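You operate a simulated robot arm through the tools that you are given. There is no shell and no other tool. Be economical: measure what you need, move in short steps, check, and stop when the job is done.

You are at the controls of a simulated robot arm. One attempt, no reset.

JOB
Wind the reel up to the count on the winding card and take it off.
Fine: guide IN to wind, OUT before you lift; reel flat on the bench; don't reset the counter; the full reel stays on its spindle.
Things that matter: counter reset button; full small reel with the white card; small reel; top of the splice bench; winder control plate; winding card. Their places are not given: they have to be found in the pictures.

It is judged by the outcome, as a careful person would: the job done as asked, and still so three seconds after it is handed in. It fails if anything else is knocked over, pushed out of place, dropped, spilled or broken.

ROBOT AND FRAMES
A 6-joint arm with a two-finger parallel gripper, fixed in place. Base frame: the origin is at the foot of the arm, x ahead of it, y to its left, z up; the work surface is at about z = 0.015. Units: m, rad, N and s.
With the tool pointing down near the work surface it reaches from about 0.2 to 0.46 m from the base axis. Its first joint turns from -1.222 to 1.222 rad. Payload 1.9 kg.
Tool frame: the origin (TCP) lies between the finger pads and is the grasp point; the fingertips stand 0.023 m ahead of it; z points along the fingers, y is the line along which they close. Largest opening 0.094 m; finger width 0.038, thickness 0.01; the body of the gripper, 0.054 by 0.096 m, starts 0.039 m behind the TCP.
Orientation is that of the tool frame in the base frame, as [roll, pitch, yaw] about the fixed x, y, z axes, in that order (R = Rz(yaw) Ry(pitch) Rx(roll)). With the fingers straight down and closing along the base's y, the tool's x points along the base's -x, its y along +y and its z along -z.

CONTROLS
- The arm moves only by the tool drive_tool. Its argument "steps" is a list of rows, each an object of numbers (a shift or turn left out is 0, a gripper value left out holds the last): "tx", "ty", "tz": the shift along the tool's x, y, z in units of 100 mm (1.0 is 100 mm); "rx", "ry", "rz": the turn, a rotation vector about the tool's x, y, z in units of 45 degrees (1.0 is 45 degrees). In form: [{"tx": .., "ty": .., "tz": .., "rx": .., "ry": .., "rz": ..}, ...]. A call has 1 to 20 rows; each row is the pose to reach, as a shift and turn from the pose commanded when the call began, along the tool's axes at that moment. "fingers" is the closure in counts, from 0 (fully open) to 255 (shut), set as the call begins (left out, the last holds). A call with a number of a shift or a turn outside -1 to 1 is refused whole. Rows are played at 5 a second. More than 0.05 m and 0.15 rad between two rows, or a gripper value outside its range, and nothing of the call is played. A pose out of reach is approached as far as the arm can. The call stops where the force on the tool passes 70 N (or 10 N more than at its start, if that is more) or the arm is blocked; 0.2 s more then pass. The fingers move at their own pace (about 0.108 m/s each) and stop on an object; they squeeze with about 33 N. The grip force told is the motor's: it shows also when the fingers shut on nothing. Time passes only in rows, and 0.2 s behind the last, so rows that repeat a pose let the fingers close. The reply holds the time, the measured pose of the TCP, the force on the tool along the base axes, the opening and the grip force, in the units named above and with some noise, with the torque about the TCP (base axes, N m) and any sound that the robot's microphone picked up.
- Cameras (640 x 400 px; columns grow to the right, rows downward): "scene" is fixed at [0.0689, 0.3237, 0.4252]; the picture's right is [-0.62, -0.78, 0.00], its down [-0.43, 0.35, -0.83] and it looks along [0.65, -0.52, -0.55] (base axes); focal length 214 px, centre (320, 200). "wrist" rides on the gripper at [0.086, 0.016, -0.074] in the tool frame; the picture's right is [-0.18, 0.98, 0.00], its down [-0.58, -0.11, -0.81] and it looks along [-0.79, -0.15, 0.59] (tool axes); focal length 243 px, centre (320, 200).
- snapshot(camera): a new picture of that camera. It takes no simulated time.
- probe_pixels(camera, pixels): for up to 12 pixels [column, row] of the newest picture of that camera ("zoom" is the newest enlarged one), the place [x, y, z] in the base frame of the surface seen there, good to about 0.002 m. It takes no simulated time.
- inspect(camera, box): a new picture of the part [left, top, right, bottom] of that camera's present view, enlarged. It takes no simulated time.
- hand_in(): hands the job in; it is judged then, once.

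Work in short steps. Measure before you move; look again where a grasp or a placing could have gone wrong, and mend it. You have 80 turns and 54 pictures in all, those below and enlarged ones among them. Open the gripper and draw the arm clear of the work before you hand the job in, unless the task says otherwise; then end with one line.

The tools are called after "Request:" as a command line: name --argument value ..., lists and objects as JSON in quotes. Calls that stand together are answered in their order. drive_tool: Moves the arm, as the interface text tells. Its arguments: {"type":"object","properties":{"steps":{"type":"array","items":{"type":"object","properties":{"tx":{"type":"number"},"ty":{"type":"number"},"tz":{"type":"number"},"rx":{"type":"number"},"ry":{"type":"number"},"rz":{"type":"number"}}}},"fingers":{"type":"number"}},"required":["steps"]} The other tools are called the same way: snapshot (camera) takes a picture; probe_pixels (camera, pixels) gives the place of the surface under pixels of a picture; inspect (camera, box) takes an enlarged picture of a part of a camera's view; hand_in () hands the job in.

At the start:

```text
time_s: 0.0
tcp_pos: [0.2696, -0.0795, 0.285]
orientation: [-3.142, 0.0, 3.141]
force: [-0.3, -0.1, 0.7]
moment: [0.01, 0.01, -0.05]
grip_width: 0.094
grasp_force: 0.2
```

scene: 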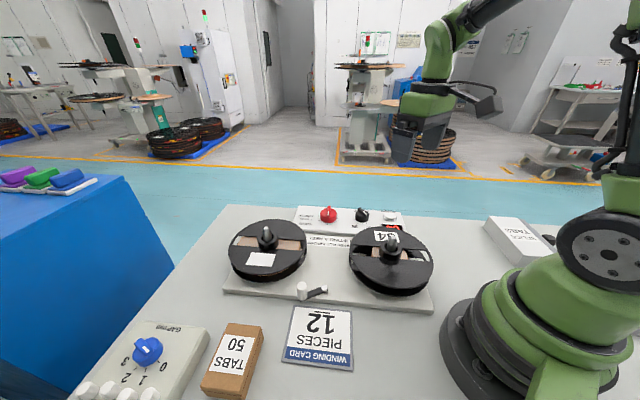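
wrist: 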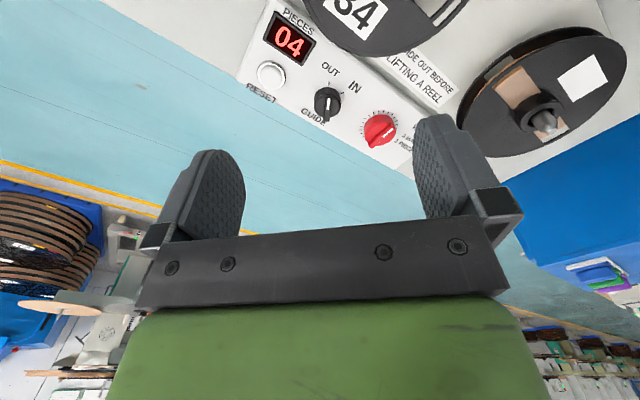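

The pictures show a winder with two reels, a control plate (counter 04, guide knob, red knob) and a winding card reading 12. I'll enlarge both views to read the details.

Request:
inspect --camera "scene" --box '[210, 195, 450, 345]'

Request:
inspect --camera "wrist" --box '[230, 0, 470, 150]'

Request:
inspect --camera "scene" --box '[80, 290, 400, 400]'

```text
2.67 times, centred on (330, 270) of scene
```

zoom: 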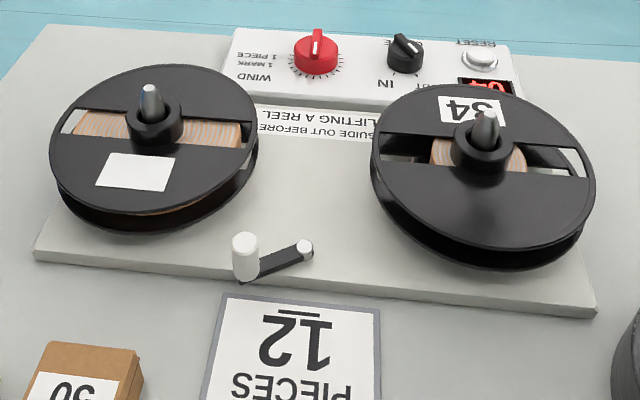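

```text
2.67 times, centred on (350, 75) of wrist
```

zoom: 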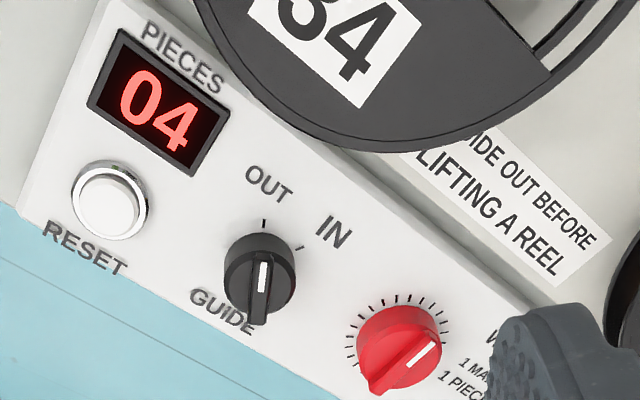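

```text
2.00 times, centred on (240, 345) of scene
```

zoom: 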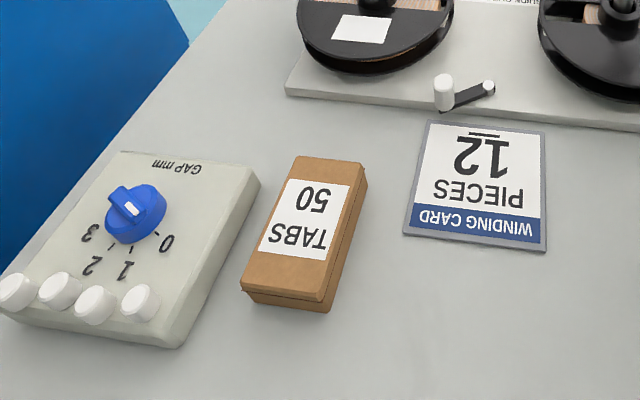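

Target is 12 pieces and the counter shows 04, so 8 marks of winding on the red knob. The "34" reel is the emptier one, and the white-card reel is full. I'll probe the key places.

Request:
snapshot --camera "wrist"

Request:
probe_pixels --camera "wrist" --pixels '[[328, 98], [326, 115], [345, 130], [378, 125], [380, 140], [271, 74], [290, 42], [544, 123], [580, 78], [355, 100], [310, 110], [405, 160]]'

Request:
probe_pixels --camera "scene" --pixels '[[391, 242], [392, 253], [370, 240], [415, 245], [390, 285], [430, 260], [350, 258], [267, 232], [340, 270], [300, 320], [430, 312], [440, 340]]'

Request:
inspect --camera "wrist" --box '[296, 70, 424, 150]'

Request:
inspect --camera "scene" --box '[296, 195, 424, 275]'

```text
48 pictures are left
```

wrist: 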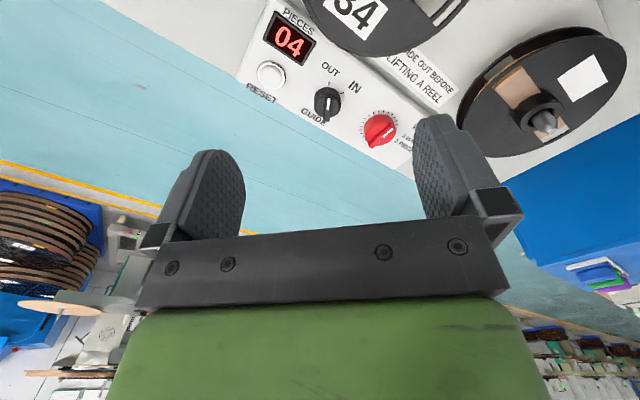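

```text
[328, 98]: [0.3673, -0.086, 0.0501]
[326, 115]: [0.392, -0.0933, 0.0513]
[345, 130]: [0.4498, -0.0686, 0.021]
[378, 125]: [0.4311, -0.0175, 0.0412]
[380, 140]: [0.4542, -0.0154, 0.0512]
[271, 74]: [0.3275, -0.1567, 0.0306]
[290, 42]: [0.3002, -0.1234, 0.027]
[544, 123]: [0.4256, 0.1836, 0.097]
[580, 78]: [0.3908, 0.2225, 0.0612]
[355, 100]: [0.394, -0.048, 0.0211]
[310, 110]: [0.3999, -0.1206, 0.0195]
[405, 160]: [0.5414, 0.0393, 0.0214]
```

```text
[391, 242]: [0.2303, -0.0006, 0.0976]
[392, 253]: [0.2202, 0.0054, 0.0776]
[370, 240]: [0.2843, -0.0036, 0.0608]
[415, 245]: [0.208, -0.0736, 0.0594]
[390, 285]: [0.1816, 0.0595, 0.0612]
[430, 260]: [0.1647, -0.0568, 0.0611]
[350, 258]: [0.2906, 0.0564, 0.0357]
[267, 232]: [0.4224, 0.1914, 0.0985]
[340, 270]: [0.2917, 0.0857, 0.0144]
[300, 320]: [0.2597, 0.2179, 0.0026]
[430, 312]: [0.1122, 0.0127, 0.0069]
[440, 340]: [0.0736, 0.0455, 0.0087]
```

```text
5.00 times, centred on (360, 110) of wrist
```

zoom: 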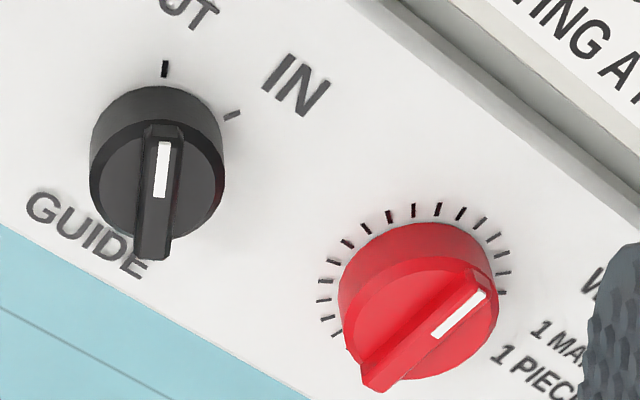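

```text
5.00 times, centred on (360, 235) of scene
```

zoom: 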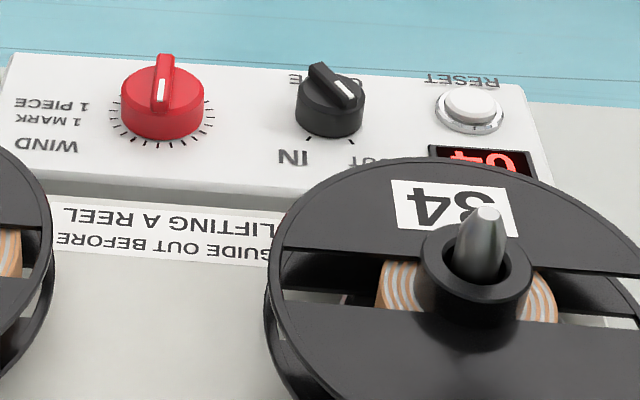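

The guide pointer sits at the OUT tick, and IN is the next tick beside it. I'll zoom closely on the red knob to measure the mark spacing and both knobs' geometry.

Request:
inspect --camera "wrist" --box '[350, 104, 414, 154]'

Request:
probe_pixels --camera "zoom" --pixels '[[160, 420], [130, 330], [200, 200], [320, 110], [440, 110], [560, 170], [600, 280], [540, 310], [400, 430], [270, 570], [480, 370], [330, 480]]'

```text
8.00 times, centred on (382, 129) of wrist
```

zoom: 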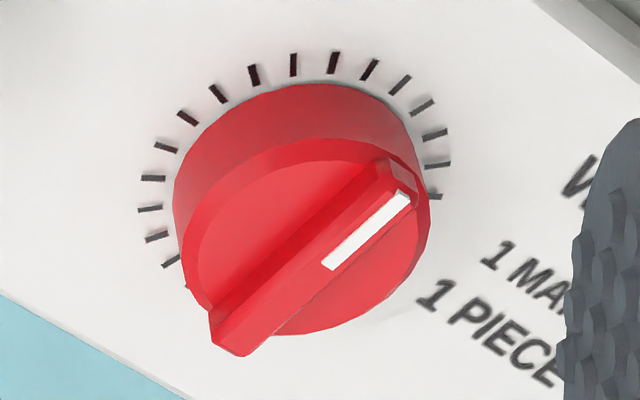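

```text
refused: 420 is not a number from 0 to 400
```

I'll probe the ticks and the pointer ends in this zoom.

Request:
probe_pixels --camera "zoom" --pixels '[[157, 237], [150, 209], [153, 179], [165, 147], [217, 94], [293, 64], [369, 69], [423, 107], [437, 164], [404, 197], [329, 264], [225, 342]]'

Request:
inspect --camera "wrist" --box '[296, 74, 360, 124]'

```text
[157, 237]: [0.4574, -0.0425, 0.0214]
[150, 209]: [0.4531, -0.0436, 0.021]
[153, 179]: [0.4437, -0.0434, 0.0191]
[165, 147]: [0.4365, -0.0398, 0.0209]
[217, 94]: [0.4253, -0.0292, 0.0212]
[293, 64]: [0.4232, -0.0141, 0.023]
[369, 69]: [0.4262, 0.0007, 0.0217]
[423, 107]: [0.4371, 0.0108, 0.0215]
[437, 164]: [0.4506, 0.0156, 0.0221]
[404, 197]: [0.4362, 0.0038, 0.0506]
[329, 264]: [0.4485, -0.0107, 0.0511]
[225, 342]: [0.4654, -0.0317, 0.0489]
```

```text
8.00 times, centred on (328, 99) of wrist
```

zoom: 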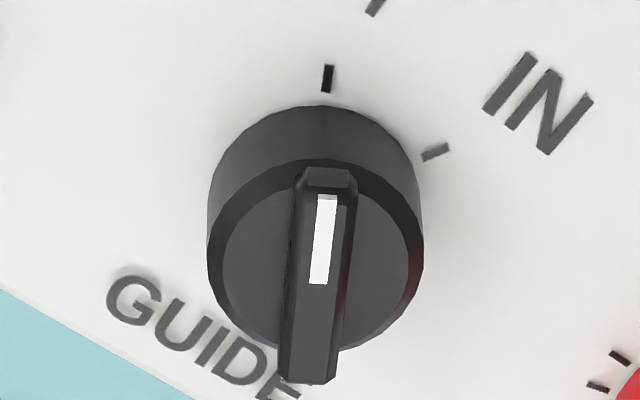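

Tick spacing is about 15° per mark on a circle about (0.452,-0.014), so 8 marks is about 120°. Next I'll probe the guide knob's ticks and bar.

Request:
probe_pixels --camera "zoom" --pixels '[[328, 78], [435, 152], [328, 198], [319, 280], [308, 375], [225, 260], [405, 260], [310, 300]]'

Request:
probe_pixels --camera "scene" --pixels '[[391, 236], [378, 250], [404, 252], [391, 258], [380, 243], [405, 245], [304, 284], [318, 291], [265, 259], [245, 205], [220, 290], [320, 340]]'

Request:
inspect --camera "scene" --box '[342, 220, 438, 300]'

```text
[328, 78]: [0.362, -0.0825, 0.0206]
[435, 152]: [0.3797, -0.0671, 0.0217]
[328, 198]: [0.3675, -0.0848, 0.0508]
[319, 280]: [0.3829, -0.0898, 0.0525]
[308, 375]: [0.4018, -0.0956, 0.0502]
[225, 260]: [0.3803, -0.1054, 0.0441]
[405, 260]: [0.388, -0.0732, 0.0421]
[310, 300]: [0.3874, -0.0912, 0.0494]
```

```text
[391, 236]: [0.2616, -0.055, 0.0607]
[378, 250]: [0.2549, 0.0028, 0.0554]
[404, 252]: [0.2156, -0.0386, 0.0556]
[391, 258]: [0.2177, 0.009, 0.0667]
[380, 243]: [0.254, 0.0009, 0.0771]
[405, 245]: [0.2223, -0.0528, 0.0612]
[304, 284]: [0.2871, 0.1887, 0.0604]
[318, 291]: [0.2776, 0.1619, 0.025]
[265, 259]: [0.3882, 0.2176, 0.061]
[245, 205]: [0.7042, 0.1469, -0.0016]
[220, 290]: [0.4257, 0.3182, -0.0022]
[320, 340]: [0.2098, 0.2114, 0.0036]
```

```text
5.00 times, centred on (390, 260) of scene
```

zoom: 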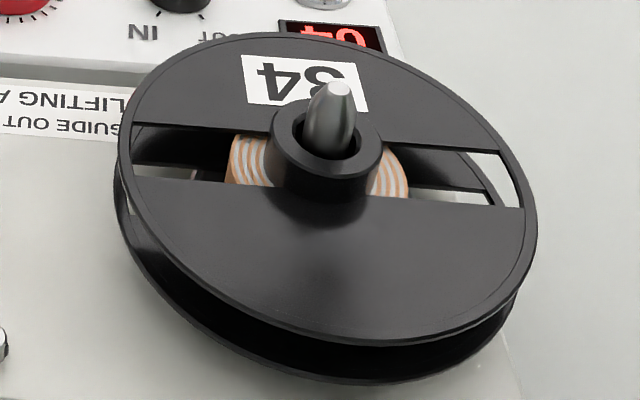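

The guide bar is centred at about (0.384,-0.0905) with its top at z≈0.051 and pointing 18° from -x. IN is 60° clockwise from there. I'll move above the guide knob, turn 18° to line up with the bar, and partly close the fingers.

Request:
drive_tool --steps '[{"tx": -0.25, "ty": -0.03, "tz": 0.25, "rz": 0.1}, {"tx": -0.5, "ty": -0.06, "tz": 0.5, "rz": 0.2}, {"tx": -0.75, "ty": -0.09, "tz": 0.75, "rz": 0.3}, {"tx": -1.0, "ty": -0.11, "tz": 1.0, "rz": 0.4}, {"tx": -1.0, "ty": -0.11, "tz": 1.0, "rz": 0.4}]' --fingers 147

```text
time_s: 1.2
tcp_pos: [0.3728, -0.089, 0.1829]
orientation: [-3.141, 0.001, 2.827]
force: [-0.2, -0.2, 0.3]
moment: [0.02, 0.0, -0.02]
grip_width: 0.0398
grasp_force: 0.0
```

At (0.3728,-0.089,0.183). I'll go nearer above the bar and check alignment.

Request:
drive_tool --steps '[{"tx": -0.06, "ty": 0.01, "tz": 0.35}, {"tx": -0.11, "ty": 0.02, "tz": 0.7}, {"tx": -0.11, "ty": 0.02, "tz": 0.7}]'

Request:
inspect --camera "wrist" --box '[120, 60, 520, 310]'

Request:
inspect --camera "scene" --box '[290, 140, 418, 220]'

```text
time_s: 2.0
tcp_pos: [0.3838, -0.0909, 0.1139]
orientation: [-3.141, 0.003, 2.826]
force: [1.2, -0.2, -0.3]
moment: [0.0, 0.0, 0.01]
grip_width: 0.0393
grasp_force: 0.0
```

```text
1.60 times, centred on (320, 185) of wrist
```

zoom: 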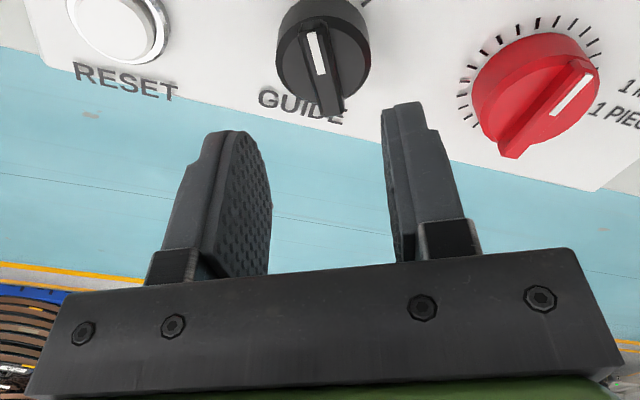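

```text
5.00 times, centred on (354, 180) of scene
```

zoom: 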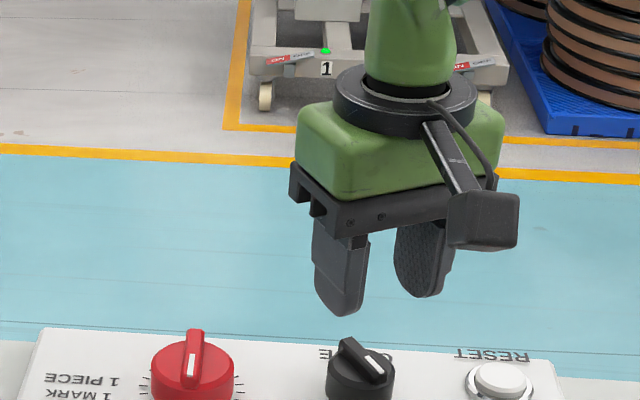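

Aligned above the knob. I'll descend so the fingertips sit just above the skirt (TCP z≈0.067).

Request:
drive_tool --steps '[{"tz": 0.16}, {"tz": 0.32}, {"tz": 0.4}, {"tz": 0.46}, {"tz": 0.46}]'

Request:
inspect --camera "wrist" --box '[200, 80, 440, 230]'

```text
time_s: 3.2
tcp_pos: [0.3823, -0.0911, 0.068]
orientation: [-3.141, -0.001, 2.828]
force: [-0.3, -0.2, 0.6]
moment: [0.04, 0.0, 0.0]
grip_width: 0.0399
grasp_force: 0.1
```

```text
2.67 times, centred on (320, 155) of wrist
```

zoom: 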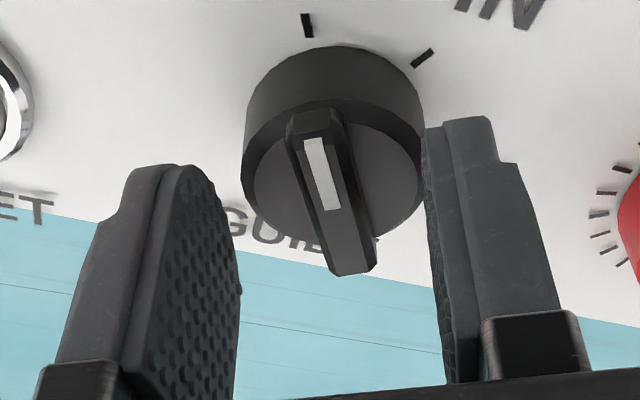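

The fingers straddle the bar. I'll close on it.

Request:
drive_tool --steps '[{"tz": 0.0}, {"tz": 0.0}, {"tz": 0.0}]' --fingers 255

```text
time_s: 4.0
tcp_pos: [0.3834, -0.0896, 0.0694]
orientation: [3.139, 0.001, 2.829]
force: [22.5, 37.3, -13.3]
moment: [0.72, -0.57, 0.2]
grip_width: 0.0106
grasp_force: 44.9
```

Gripped at 10.6 mm, but with a side force of about 43 N along tool +y. I'll ease the tool about 2 mm in that direction.

Request:
drive_tool --steps '[{"ty": 0.01}, {"ty": 0.02}, {"ty": 0.02}]'

```text
time_s: 4.8
tcp_pos: [0.3823, -0.0888, 0.0686]
orientation: [3.14, 0.004, 2.829]
force: [34.0, 22.8, -17.9]
moment: [0.68, -0.13, 0.19]
grip_width: 0.0108
grasp_force: 45.2
```

Some side load remains. I'll ease further along it.

Request:
drive_tool --steps '[{"ty": 0.02, "tx": -0.01}, {"ty": 0.04, "tx": -0.03}, {"ty": 0.04, "tx": -0.03}]'

```text
time_s: 5.6
tcp_pos: [0.3845, -0.0887, 0.0693]
orientation: [-3.138, -0.007, 2.824]
force: [-37.0, -15.7, 23.9]
moment: [-0.3, 0.92, -0.15]
grip_width: 0.0106
grasp_force: 44.8
```

Overshot slightly. I'll go back half.

Request:
drive_tool --steps '[{"ty": -0.018, "tx": 0.016}, {"ty": -0.018, "tx": 0.016}]'

```text
time_s: 6.2
tcp_pos: [0.3834, -0.0886, 0.0683]
orientation: [-3.14, 0.0, 2.83]
force: [-9.4, -21.5, -6.4]
moment: [0.01, 1.5, -0.08]
grip_width: 0.0111
grasp_force: 44.9
```

Load is low now. I'll turn 30° clockwise (rz+) and check.

Request:
drive_tool --steps '[{"rz": 0.13}, {"rz": 0.26}, {"rz": 0.4}, {"rz": 0.53}, {"rz": 0.667}, {"rz": 0.667}]'

```text
time_s: 7.6
tcp_pos: [0.3852, -0.0875, 0.0692]
orientation: [3.139, 0.0, 2.305]
force: [15.8, -2.7, -36.8]
moment: [-0.09, -0.29, 0.04]
grip_width: 0.0108
grasp_force: 45.3
```

Turning well at low torque. I'll turn the second 30°.

Request:
drive_tool --steps '[{"rz": 0.13}, {"rz": 0.26}, {"rz": 0.4}, {"rz": 0.53}, {"rz": 0.667}, {"rz": 0.667}]'

Request:
inspect --camera "scene" --box '[300, 180, 428, 260]'

```text
time_s: 9.0
tcp_pos: [0.3857, -0.0878, 0.0701]
orientation: [3.135, 0.004, 1.787]
force: [45.9, 33.0, -19.3]
moment: [0.84, -0.73, 1.79]
grip_width: 0.0113
grasp_force: 45.0
```

```text
5.00 times, centred on (364, 220) of scene
```

zoom: 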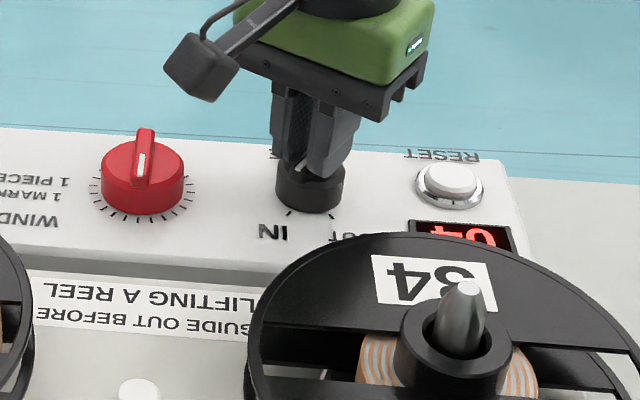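

The torque of 1.8 N·m suggests the end stop at IN. I'll release, then lift.

Request:
drive_tool --steps '[{"tz": 0.0}, {"tz": 0.0}, {"tz": -0.2}, {"tz": -0.4}, {"tz": -0.7}, {"tz": -0.7}]' --fingers 147

Request:
inspect --camera "scene" --box '[300, 180, 428, 260]'

```text
time_s: 10.4
tcp_pos: [0.3832, -0.0903, 0.1389]
orientation: [3.141, 0.001, 1.779]
force: [-0.8, -0.5, 0.3]
moment: [-0.02, 0.0, 0.01]
grip_width: 0.04
grasp_force: 0.1
```

```text
5.00 times, centred on (364, 220) of scene
```

zoom: 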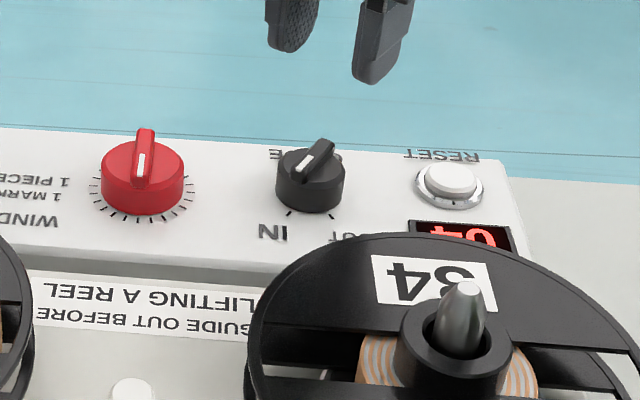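

The guide pointer is at the IN tick and the counter is still 04. Next, above the red knob, aligned at φ≈50°.

Request:
drive_tool --steps '[{"tx": 0.15, "ty": 0.21, "rz": -0.15}, {"tx": 0.3, "ty": 0.41, "rz": -0.3}, {"tx": 0.45, "ty": 0.62, "rz": -0.46}, {"tx": 0.61, "ty": 0.83, "rz": -0.62}, {"tx": 0.61, "ty": 0.83, "rz": -0.62}]'

Request:
snapshot --camera "wrist"

```text
time_s: 11.6
tcp_pos: [0.4531, -0.0101, 0.1384]
orientation: [-3.141, 0.001, 2.269]
force: [0.6, -0.3, -0.9]
moment: [0.0, 0.02, 0.01]
grip_width: 0.0397
grasp_force: 0.1
```

```text
37 pictures are left
```

wrist: 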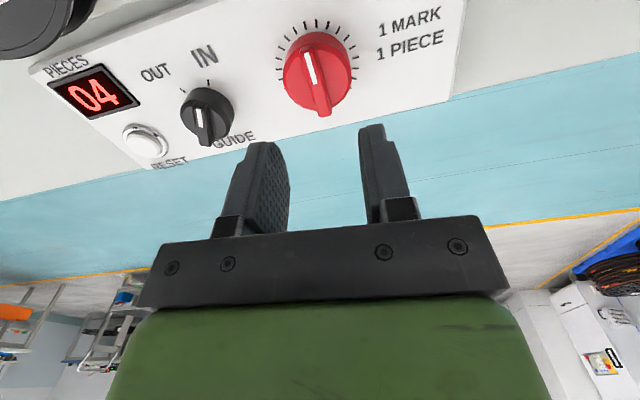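

The view is clear, with the counter readable at (97,93) while I work. I'll probe the red bar and skirt from here.

Request:
inspect --camera "wrist" --box '[268, 10, 364, 130]'

Request:
probe_pixels --camera "wrist" --pixels '[[307, 53], [314, 85], [323, 112], [288, 80], [347, 75], [277, 57], [353, 50], [306, 28], [206, 125], [206, 95]]'

Request:
drive_tool --steps '[{"tz": 0.0}]'

```text
3.33 times, centred on (316, 70) of wrist
```

zoom: 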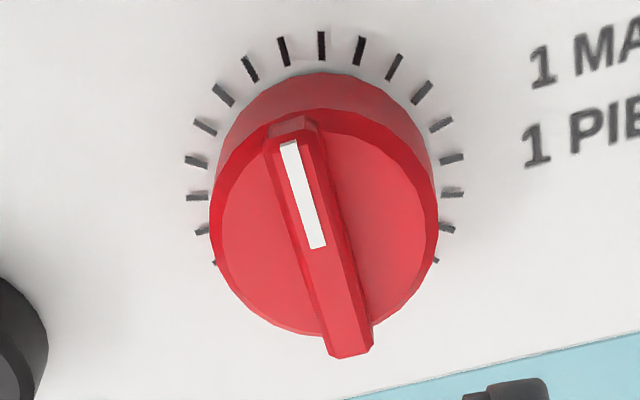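

```text
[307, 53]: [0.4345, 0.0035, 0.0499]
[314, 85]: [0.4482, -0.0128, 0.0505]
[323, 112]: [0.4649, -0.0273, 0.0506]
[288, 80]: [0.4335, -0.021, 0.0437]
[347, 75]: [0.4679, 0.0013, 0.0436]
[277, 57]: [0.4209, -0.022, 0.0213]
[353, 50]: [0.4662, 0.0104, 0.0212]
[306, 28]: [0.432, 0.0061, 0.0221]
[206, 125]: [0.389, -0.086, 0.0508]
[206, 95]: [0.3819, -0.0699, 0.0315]
```

```text
time_s: 12.0
tcp_pos: [0.4526, -0.0114, 0.1383]
orientation: [-3.141, 0.0, 2.268]
force: [0.8, -0.3, 0.4]
moment: [-0.02, 0.01, 0.02]
grip_width: 0.0396
grasp_force: 0.0
```

The knob centre is about (0.4505,-0.012). I'll nudge 1 mm, descend to z≈0.069 and close.

Request:
drive_tool --steps '[{"tx": 0.01, "ty": -0.012, "tz": 0.2}, {"tx": 0.01, "ty": -0.012, "tz": 0.4}, {"tx": 0.01, "ty": -0.012, "tz": 0.55}, {"tx": 0.01, "ty": -0.012, "tz": 0.69}, {"tx": 0.01, "ty": -0.012, "tz": 0.69}]'

Request:
drive_tool --steps '[{"tz": 0.0}, {"tz": 0.0}, {"tz": 0.0}]' --fingers 255

Request:
snapshot --camera "wrist"

```text
time_s: 13.2
tcp_pos: [0.4503, -0.0118, 0.0685]
orientation: [3.141, -0.001, 2.265]
force: [-0.5, 0.6, -0.6]
moment: [-0.03, 0.01, -0.01]
grip_width: 0.04
grasp_force: 0.1
```

```text
time_s: 14.0
tcp_pos: [0.451, -0.0116, 0.069]
orientation: [3.141, 0.0, 2.267]
force: [11.4, -0.6, -8.4]
moment: [0.76, 0.36, 0.0]
grip_width: 0.0106
grasp_force: 44.7
```

```text
35 pictures are left
```

wrist: 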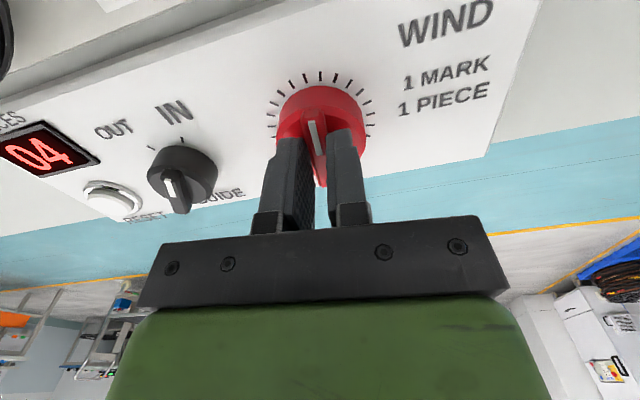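

Well gripped. I'll turn one mark (15°) clockwise and see whether the counter rises.

Request:
drive_tool --steps '[{"rz": 0.11}, {"rz": 0.22}, {"rz": 0.333}, {"rz": 0.333}]'

Request:
snapshot --camera "wrist"

```text
time_s: 15.0
tcp_pos: [0.4514, -0.0104, 0.0679]
orientation: [3.138, 0.0, 2.008]
force: [37.2, 6.3, -33.3]
moment: [0.57, -0.45, 0.1]
grip_width: 0.0108
grasp_force: 45.2
```

```text
34 pictures are left
```

wrist: 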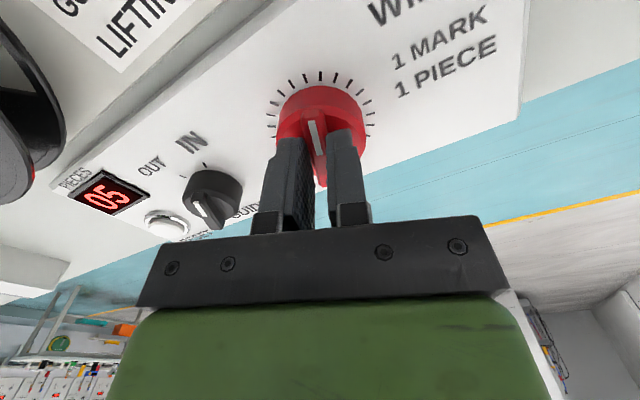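

The counter reads 05, so clockwise is right. I'll ease the side load and turn 2 more marks.

Request:
drive_tool --steps '[{"tx": -0.003, "ty": 0.008}, {"tx": -0.003, "ty": 0.008, "rz": 0.13}, {"tx": -0.003, "ty": 0.008, "rz": 0.27}, {"tx": -0.003, "ty": 0.008, "rz": 0.4}, {"tx": -0.003, "ty": 0.008, "rz": 0.53}, {"tx": -0.003, "ty": 0.008, "rz": 0.667}, {"tx": -0.003, "ty": 0.008, "rz": 0.667}]'

Request:
inspect --camera "scene" --box '[300, 180, 428, 260]'

```text
time_s: 16.6
tcp_pos: [0.452, -0.0129, 0.0704]
orientation: [3.138, -0.001, 1.481]
force: [35.8, 15.6, -30.2]
moment: [-0.06, -0.6, 0.07]
grip_width: 0.0109
grasp_force: 44.9
```

```text
5.00 times, centred on (364, 220) of scene
```

zoom: 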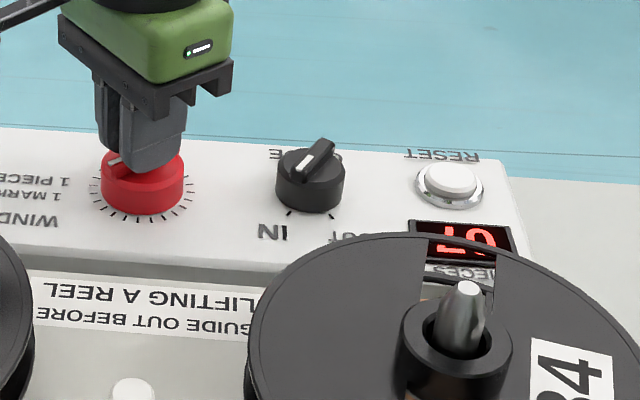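

Now 07. I'll turn two more marks with a small load relief.

Request:
drive_tool --steps '[{"tx": 0.003, "ty": 0.009, "tz": 0.01}, {"tx": 0.003, "ty": 0.009, "tz": 0.01, "rz": 0.13}, {"tx": 0.003, "ty": 0.009, "tz": 0.01, "rz": 0.27}, {"tx": 0.003, "ty": 0.009, "tz": 0.01, "rz": 0.4}, {"tx": 0.003, "ty": 0.009, "tz": 0.01, "rz": 0.53}, {"tx": 0.003, "ty": 0.009, "tz": 0.01, "rz": 0.667}, {"tx": 0.003, "ty": 0.009, "tz": 0.01, "rz": 0.667}]'

Request:
inspect --camera "scene" --box '[300, 180, 428, 260]'

```text
time_s: 18.2
tcp_pos: [0.4538, -0.0121, 0.07]
orientation: [3.137, -0.002, 0.957]
force: [28.3, 5.9, 12.3]
moment: [-0.73, -0.08, 0.01]
grip_width: 0.0107
grasp_force: 45.1
```

```text
5.00 times, centred on (364, 220) of scene
```

zoom: 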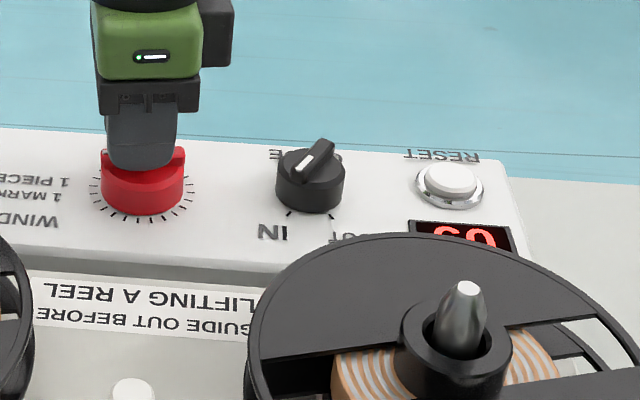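

The display is consistent with 09. Two more marks.

Request:
drive_tool --steps '[{"tx": 0.004, "ty": 0.006}, {"tx": 0.004, "ty": 0.006, "rz": 0.13}, {"tx": 0.004, "ty": 0.006, "rz": 0.27}, {"tx": 0.004, "ty": 0.006, "rz": 0.4}, {"tx": 0.004, "ty": 0.006, "rz": 0.53}, {"tx": 0.004, "ty": 0.006, "rz": 0.667}, {"tx": 0.004, "ty": 0.006, "rz": 0.667}]'

Request:
inspect --camera "scene" --box '[300, 180, 428, 260]'

```text
time_s: 19.8
tcp_pos: [0.4554, -0.0126, 0.0695]
orientation: [3.134, -0.006, 0.432]
force: [27.6, -21.0, 13.1]
moment: [-0.61, -0.13, 0.11]
grip_width: 0.0107
grasp_force: 44.9
```

```text
5.00 times, centred on (364, 220) of scene
```

zoom: 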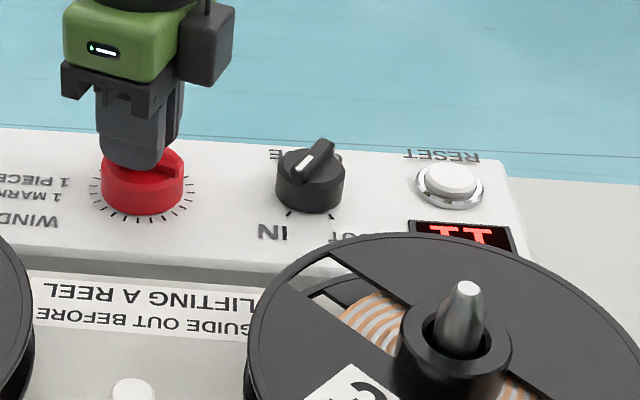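

The counter reads 11. One last mark.

Request:
drive_tool --steps '[{"tx": 0.004, "ty": 0.007}, {"tx": 0.004, "ty": 0.007, "rz": 0.11}, {"tx": 0.004, "ty": 0.007, "rz": 0.22}, {"tx": 0.004, "ty": 0.007, "rz": 0.333}, {"tx": 0.004, "ty": 0.007, "rz": 0.333}]'

Request:
inspect --camera "scene" --box '[300, 180, 428, 260]'

```text
time_s: 21.0
tcp_pos: [0.4555, -0.0132, 0.07]
orientation: [3.134, -0.003, 0.17]
force: [12.7, -30.6, 22.6]
moment: [-0.71, -0.01, 0.07]
grip_width: 0.0109
grasp_force: 45.2
```

```text
5.00 times, centred on (364, 220) of scene
```

zoom: 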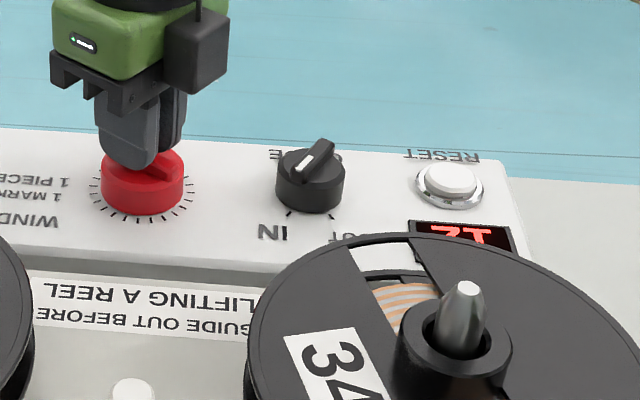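

The counter reads 12 (inverted "12" in view). I'll release and lift straight up, then confirm.

Request:
drive_tool --steps '[{"tz": 0.0}, {"tz": 0.0}, {"tz": -0.2}, {"tz": -0.4}, {"tz": -0.7}, {"tz": -0.7}]' --fingers 147

Request:
inspect --camera "scene" --box '[300, 180, 428, 260]'

```text
time_s: 22.4
tcp_pos: [0.4524, -0.0114, 0.1385]
orientation: [3.141, 0.001, 0.171]
force: [0.8, -0.4, -0.7]
moment: [-0.02, 0.03, 0.01]
grip_width: 0.0398
grasp_force: 0.0
```

```text
5.00 times, centred on (364, 220) of scene
```

zoom: 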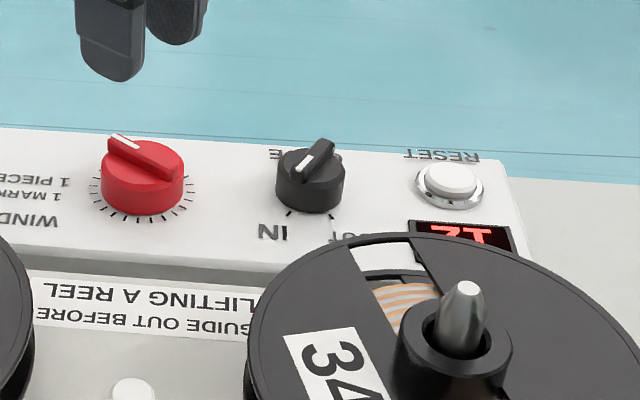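

12 confirmed. I'll go back over the guide knob, unwinding the wrist as I go (first half of the turn).

Request:
drive_tool --steps '[{"tx": -0.135, "ty": 0.108, "rz": -0.167}, {"tx": -0.27, "ty": 0.215, "rz": -0.333}, {"tx": -0.405, "ty": 0.323, "rz": -0.5}, {"tx": -0.54, "ty": 0.43, "rz": -0.667}, {"tx": -0.675, "ty": 0.538, "rz": -0.833}, {"tx": -0.809, "ty": 0.645, "rz": -1.0}, {"tx": -0.809, "ty": 0.645, "rz": -1.0}]'

Request:
drive_tool --steps '[{"rz": -0.17}, {"rz": -0.34}, {"rz": -0.51}, {"rz": -0.68}, {"rz": -0.85}, {"rz": -1.0}, {"rz": -1.0}]'

```text
time_s: 24.0
tcp_pos: [0.3852, -0.089, 0.1383]
orientation: [3.141, -0.001, 0.958]
force: [0.6, -0.5, 0.4]
moment: [0.0, -0.02, 0.0]
grip_width: 0.0399
grasp_force: 0.0
```

```text
time_s: 25.6
tcp_pos: [0.3847, -0.0886, 0.1394]
orientation: [3.141, -0.001, 1.745]
force: [0.0, 0.0, -0.6]
moment: [-0.01, 0.01, 0.0]
grip_width: 0.0399
grasp_force: 0.0
```

Aligned at φ≈80°. I'll descend to z≈0.069 and close on the guide bar.

Request:
drive_tool --steps '[{"tz": 0.2}, {"tz": 0.4}, {"tz": 0.55}, {"tz": 0.7}, {"tz": 0.7}]'

Request:
drive_tool --steps '[{"tz": 0.0}, {"tz": 0.0}, {"tz": 0.0}]' --fingers 255

```text
time_s: 26.8
tcp_pos: [0.3853, -0.0891, 0.068]
orientation: [3.14, 0.001, 1.741]
force: [0.1, 0.6, -0.2]
moment: [0.01, -0.04, 0.02]
grip_width: 0.04
grasp_force: 0.1
```

```text
time_s: 27.6
tcp_pos: [0.3859, -0.0896, 0.0692]
orientation: [3.136, 0.004, 1.749]
force: [35.6, 8.9, -16.6]
moment: [-0.06, -0.62, 1.75]
grip_width: 0.0127
grasp_force: 45.0
```

Gripped at the IN stop. I'll turn back counter-clockwise 30°.

Request:
drive_tool --steps '[{"ty": 0.008, "rz": -0.13}, {"ty": 0.008, "rz": -0.26}, {"ty": 0.008, "rz": -0.4}, {"ty": 0.008, "rz": -0.53}, {"ty": 0.008, "rz": -0.667}, {"ty": 0.008, "rz": -0.667}]'

```text
time_s: 29.0
tcp_pos: [0.3858, -0.0888, 0.0699]
orientation: [3.137, 0.005, 2.268]
force: [25.9, 1.9, 13.8]
moment: [0.79, 0.07, 0.06]
grip_width: 0.0108
grasp_force: 45.3
```

Halfway. I'll turn the remaining ~33° to the OUT stop.

Request:
drive_tool --steps '[{"tx": -0.004, "ty": 0.005, "rz": -0.14}, {"tx": -0.004, "ty": 0.005, "rz": -0.28}, {"tx": -0.004, "ty": 0.005, "rz": -0.43}, {"tx": -0.004, "ty": 0.005, "rz": -0.58}, {"tx": -0.004, "ty": 0.005, "rz": -0.73}, {"tx": -0.004, "ty": 0.005, "rz": -0.73}]'

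Request:
drive_tool --steps '[{"tz": 0.0}, {"tz": 0.0}, {"tz": -0.2}, {"tz": -0.4}, {"tz": -0.7}, {"tz": -0.7}]' --fingers 147

Request:
inspect --camera "scene" --box '[300, 180, 428, 260]'

```text
time_s: 30.4
tcp_pos: [0.3868, -0.0899, 0.0683]
orientation: [-3.139, 0.0, 2.841]
force: [-15.2, -22.8, 36.9]
moment: [-0.5, 0.41, 0.0]
grip_width: 0.0111
grasp_force: 45.0
```

```text
time_s: 31.8
tcp_pos: [0.3872, -0.0896, 0.1382]
orientation: [3.141, 0.001, 2.839]
force: [0.7, -0.6, 0.1]
moment: [0.03, 0.0, 0.0]
grip_width: 0.0398
grasp_force: 0.2
```

```text
5.00 times, centred on (364, 220) of scene
```

zoom: 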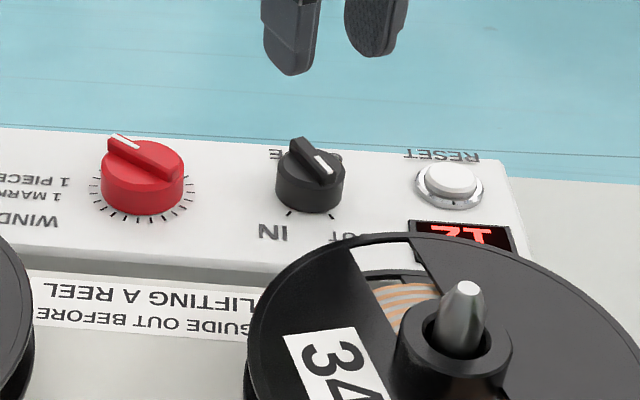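

Guide is OUT and the counter is at 12. Now I'll survey the bench for free space and measure the reel hub.

Request:
snapshot --camera "scene"

Request:
probe_pixels --camera "scene" --pixels '[[460, 250], [460, 225], [470, 280], [500, 220], [445, 300], [180, 290], [225, 285], [215, 325], [380, 350], [80, 220], [250, 213], [432, 215]]'

Request:
probe_pixels --camera "scene" --pixels '[[225, 292], [434, 310], [490, 225], [528, 265], [349, 369], [282, 362], [264, 330], [238, 400], [170, 400], [205, 330], [293, 306], [350, 310]]'

```text
27 pictures are left
```

scene: 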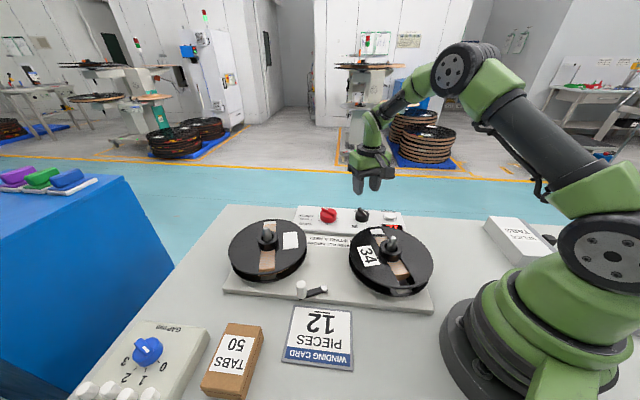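

```text
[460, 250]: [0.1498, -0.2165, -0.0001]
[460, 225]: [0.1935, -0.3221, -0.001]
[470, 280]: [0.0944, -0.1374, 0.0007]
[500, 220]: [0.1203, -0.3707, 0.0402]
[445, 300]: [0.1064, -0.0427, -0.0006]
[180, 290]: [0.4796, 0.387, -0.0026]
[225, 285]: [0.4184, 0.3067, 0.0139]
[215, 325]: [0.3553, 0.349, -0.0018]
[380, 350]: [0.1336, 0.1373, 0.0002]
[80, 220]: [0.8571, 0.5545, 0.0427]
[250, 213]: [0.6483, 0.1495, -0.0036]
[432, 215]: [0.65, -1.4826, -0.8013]
```

```text
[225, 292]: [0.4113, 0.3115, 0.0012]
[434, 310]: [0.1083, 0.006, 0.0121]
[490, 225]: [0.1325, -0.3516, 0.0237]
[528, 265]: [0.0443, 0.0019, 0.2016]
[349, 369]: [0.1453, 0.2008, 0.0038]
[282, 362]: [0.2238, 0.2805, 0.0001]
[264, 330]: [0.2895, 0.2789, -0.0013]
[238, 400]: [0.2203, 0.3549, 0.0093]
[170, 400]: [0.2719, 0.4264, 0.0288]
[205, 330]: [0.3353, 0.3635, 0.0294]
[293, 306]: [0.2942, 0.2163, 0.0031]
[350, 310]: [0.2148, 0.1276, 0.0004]
```

Bench surface is z≈0. There is a clear area around (0.16,-0.18) between the deck end and the SPLICE TABS box. I'll zoom on the reel to locate the hub precisely.

Request:
inspect --camera "scene" --box '[342, 220, 438, 300]'

Request:
probe_pixels --camera "zoom" --pixels '[[278, 145], [305, 105], [366, 115], [377, 140], [330, 180], [340, 85], [120, 170], [530, 210], [300, 335], [330, 35], [330, 376], [330, 210]]'

```text
5.00 times, centred on (390, 260) of scene
```

zoom: 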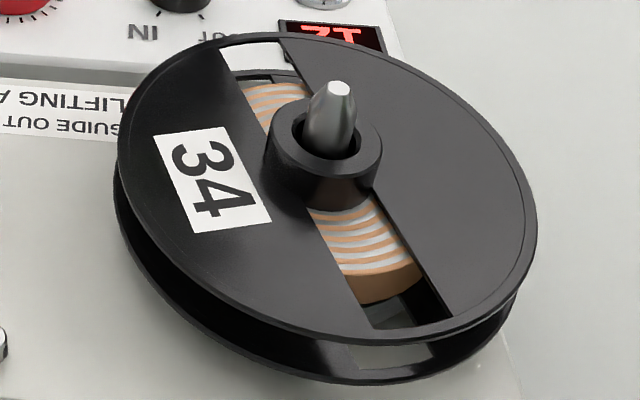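

```text
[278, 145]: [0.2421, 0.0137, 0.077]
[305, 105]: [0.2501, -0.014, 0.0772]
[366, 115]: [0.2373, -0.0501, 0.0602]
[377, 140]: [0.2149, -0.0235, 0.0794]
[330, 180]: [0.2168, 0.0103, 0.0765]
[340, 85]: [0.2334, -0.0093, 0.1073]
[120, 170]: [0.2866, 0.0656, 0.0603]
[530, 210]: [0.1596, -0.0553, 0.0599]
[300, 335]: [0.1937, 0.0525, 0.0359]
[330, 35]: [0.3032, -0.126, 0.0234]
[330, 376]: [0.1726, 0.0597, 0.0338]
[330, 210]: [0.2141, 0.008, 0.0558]
```

Collar centre ≈(0.231,-0.004), OD ≈44 mm, collar z 0.061–0.077; reel radius ≈0.088. I'll move toward a point above the hub with the gripper fully open, rising first, and check the bench edge near the drop area.

Request:
drive_tool --steps '[{"tz": -0.3}, {"tx": 0.2, "ty": 0.04, "tz": -0.5}, {"tx": 0.45, "ty": 0.09, "tz": -0.6}, {"tx": 0.7, "ty": 0.13, "tz": -0.6}, {"tx": 0.872, "ty": 0.175, "tz": -0.6}, {"tx": 0.872, "ty": 0.175, "tz": -0.6}]' --fingers 0

Request:
drive_tool --steps '[{"tx": 0.3, "ty": 0.06}, {"tx": 0.6, "ty": 0.12}, {"tx": 0.872, "ty": 0.175}, {"tx": 0.872, "ty": 0.175}]'

Request:
probe_pixels --camera "scene" --pixels '[[450, 220], [470, 222], [415, 222], [480, 240], [475, 255], [450, 275], [485, 215]]'

Request:
snapshot --camera "scene"

```text
time_s: 33.2
tcp_pos: [0.3073, -0.0448, 0.1989]
orientation: [-3.14, 0.0, 2.841]
force: [-0.3, -0.3, -0.8]
moment: [-0.01, -0.01, -0.03]
grip_width: 0.0941
grasp_force: 0.2
```

```text
time_s: 34.2
tcp_pos: [0.2315, -0.0036, 0.1982]
orientation: [3.141, 0.0, 2.838]
force: [0.2, -0.2, 0.5]
moment: [0.0, -0.01, -0.03]
grip_width: 0.0941
grasp_force: 0.0
```

```text
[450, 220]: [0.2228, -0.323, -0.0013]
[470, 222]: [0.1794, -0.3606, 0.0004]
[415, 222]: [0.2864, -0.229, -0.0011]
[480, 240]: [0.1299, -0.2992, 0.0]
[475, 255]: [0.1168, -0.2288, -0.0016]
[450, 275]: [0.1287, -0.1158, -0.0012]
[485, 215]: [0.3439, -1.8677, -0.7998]
```

```text
25 pictures are left
```

scene: 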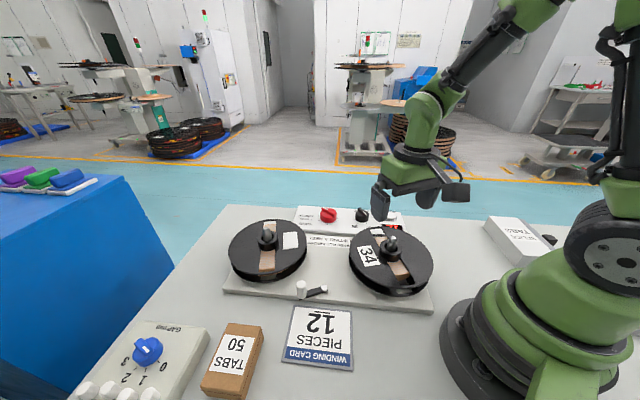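

Over the hub at (0.2315,-0.0036). The drop area is confirmed free bench. I'll descend to z≈0.115 and check centring.

Request:
drive_tool --steps '[{"tz": 0.3}, {"tz": 0.6}, {"tz": 0.83}, {"tz": 0.83}]'

Request:
inspect --camera "scene" --box '[326, 180, 454, 300]'

Request:
snapshot --camera "wrist"

```text
time_s: 35.2
tcp_pos: [0.2314, -0.0057, 0.1153]
orientation: [3.141, 0.002, 2.841]
force: [-0.8, -0.1, -0.2]
moment: [-0.02, -0.01, 0.03]
grip_width: 0.0939
grasp_force: 0.0
```

```text
3.33 times, centred on (390, 240) of scene
```

zoom: 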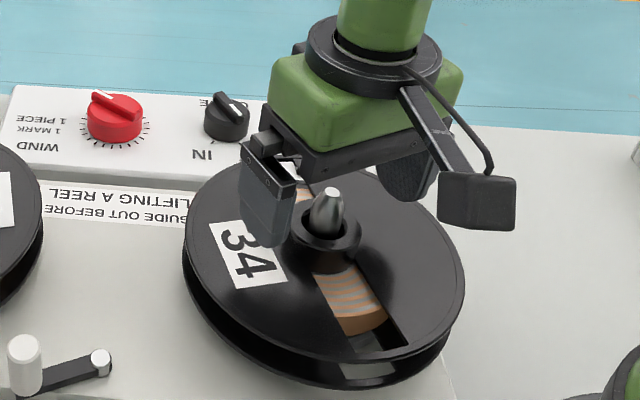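

```text
23 pictures are left
```

wrist: 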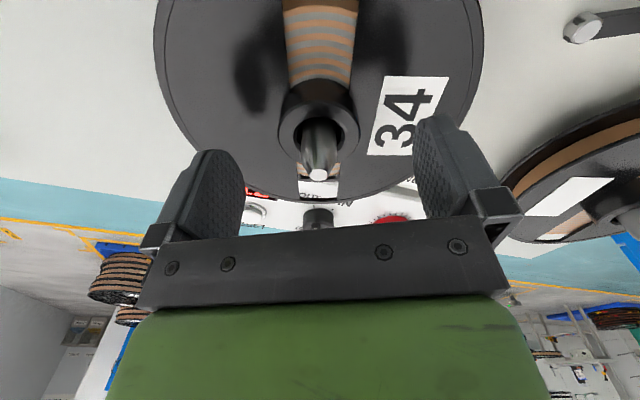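

I'll measure the collar from the wrist view too.

Request:
probe_pixels --camera "wrist" --pixels '[[281, 115], [356, 115], [318, 83], [290, 92], [347, 92], [286, 140], [350, 140], [317, 173]]'

```text
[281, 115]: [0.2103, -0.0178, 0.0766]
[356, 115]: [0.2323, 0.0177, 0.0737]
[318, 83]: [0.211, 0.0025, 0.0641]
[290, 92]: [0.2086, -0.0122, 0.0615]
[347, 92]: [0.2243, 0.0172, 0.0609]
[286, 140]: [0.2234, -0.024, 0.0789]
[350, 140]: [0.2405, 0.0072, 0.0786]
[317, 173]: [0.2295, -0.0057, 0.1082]
```

The hub and spindle are within about 2 mm of the tool axis. I'll descend to z≈0.0865 and close on the collar.

Request:
drive_tool --steps '[{"tz": 0.1}, {"tz": 0.2}, {"tz": 0.285}, {"tz": 0.285}]'

Request:
drive_tool --steps '[{"tz": 0.0}, {"tz": 0.0}, {"tz": 0.0}, {"tz": 0.0}]' --fingers 255

Request:
inspect --camera "scene" --box '[326, 180, 454, 300]'

```text
time_s: 36.2
tcp_pos: [0.2308, -0.0038, 0.0865]
orientation: [3.141, 0.0, 2.84]
force: [-0.2, -0.4, -0.1]
moment: [0.02, 0.02, 0.0]
grip_width: 0.0941
grasp_force: 0.1
```

```text
time_s: 37.2
tcp_pos: [0.2302, -0.0035, 0.0864]
orientation: [-3.141, 0.001, 2.839]
force: [-0.2, 1.1, 0.5]
moment: [0.06, 0.04, 0.03]
grip_width: 0.0465
grasp_force: 32.9
```

```text
3.33 times, centred on (390, 240) of scene
```

zoom: 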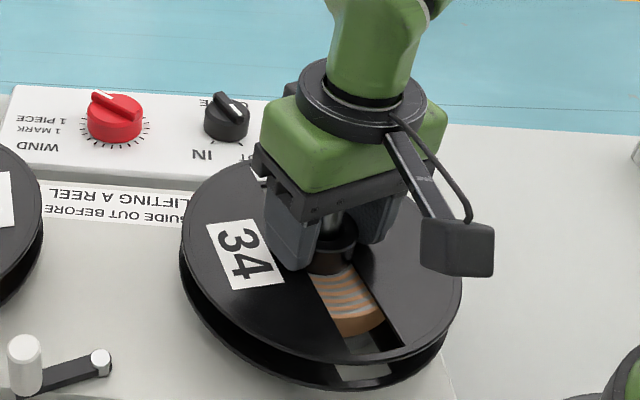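

Firm centred grip (46.5 mm) with no side load. I'll lift slowly 2 cm and check.

Request:
drive_tool --steps '[{"tz": -0.05}, {"tz": -0.1}, {"tz": -0.15}, {"tz": -0.2}, {"tz": -0.2}]'

Request:
inspect --camera "scene" --box '[326, 180, 454, 300]'

```text
time_s: 38.4
tcp_pos: [0.2298, -0.0044, 0.1062]
orientation: [-3.14, -0.004, 2.834]
force: [-16.5, -64.0, 12.4]
moment: [-1.37, -0.1, -0.26]
grip_width: 0.021
grasp_force: 32.9
```

```text
3.33 times, centred on (390, 240) of scene
```

zoom: 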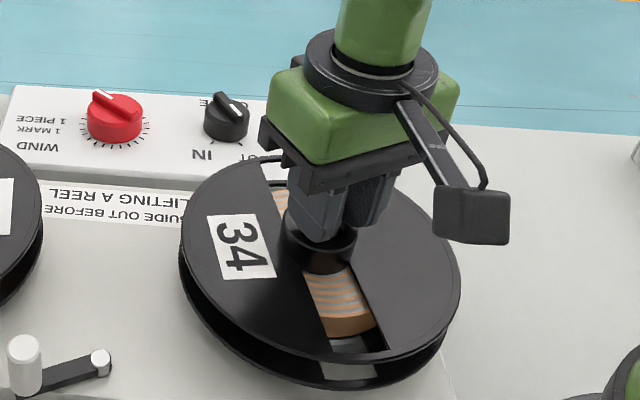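

The fingers slipped up off the collar onto the spindle (21 mm) and the reel stayed down. I'll open, rise a little and look at the collar.

Request:
drive_tool --steps '[{"tz": 0.0}, {"tz": 0.0}, {"tz": 0.0}, {"tz": -0.05}]' --fingers 0

Request:
inspect --camera "wrist" --box '[220, 40, 420, 200]'

Request:
inspect --camera "scene" --box '[358, 220, 422, 284]'

```text
time_s: 39.4
tcp_pos: [0.2302, -0.0028, 0.1107]
orientation: [3.141, -0.002, 2.839]
force: [-0.5, 0.5, -0.3]
moment: [-0.02, 0.0, -0.01]
grip_width: 0.0939
grasp_force: 0.1
```

```text
2.50 times, centred on (320, 120) of wrist
```

zoom: 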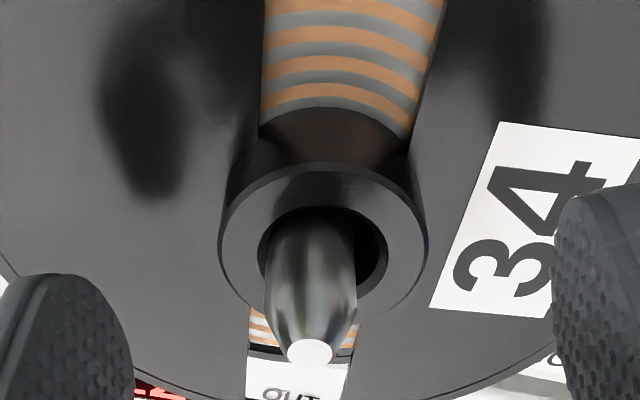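

```text
6.25 times, centred on (390, 252) of scene
```

zoom: 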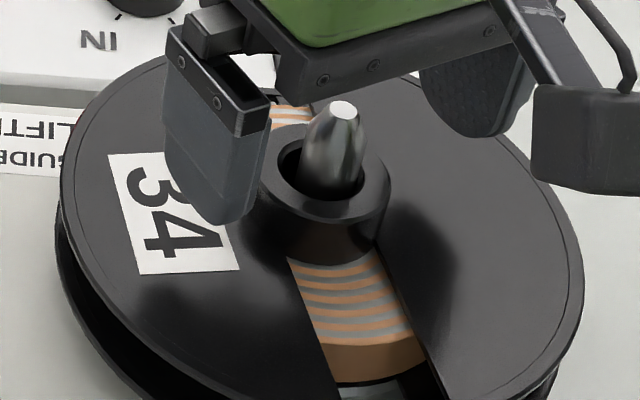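

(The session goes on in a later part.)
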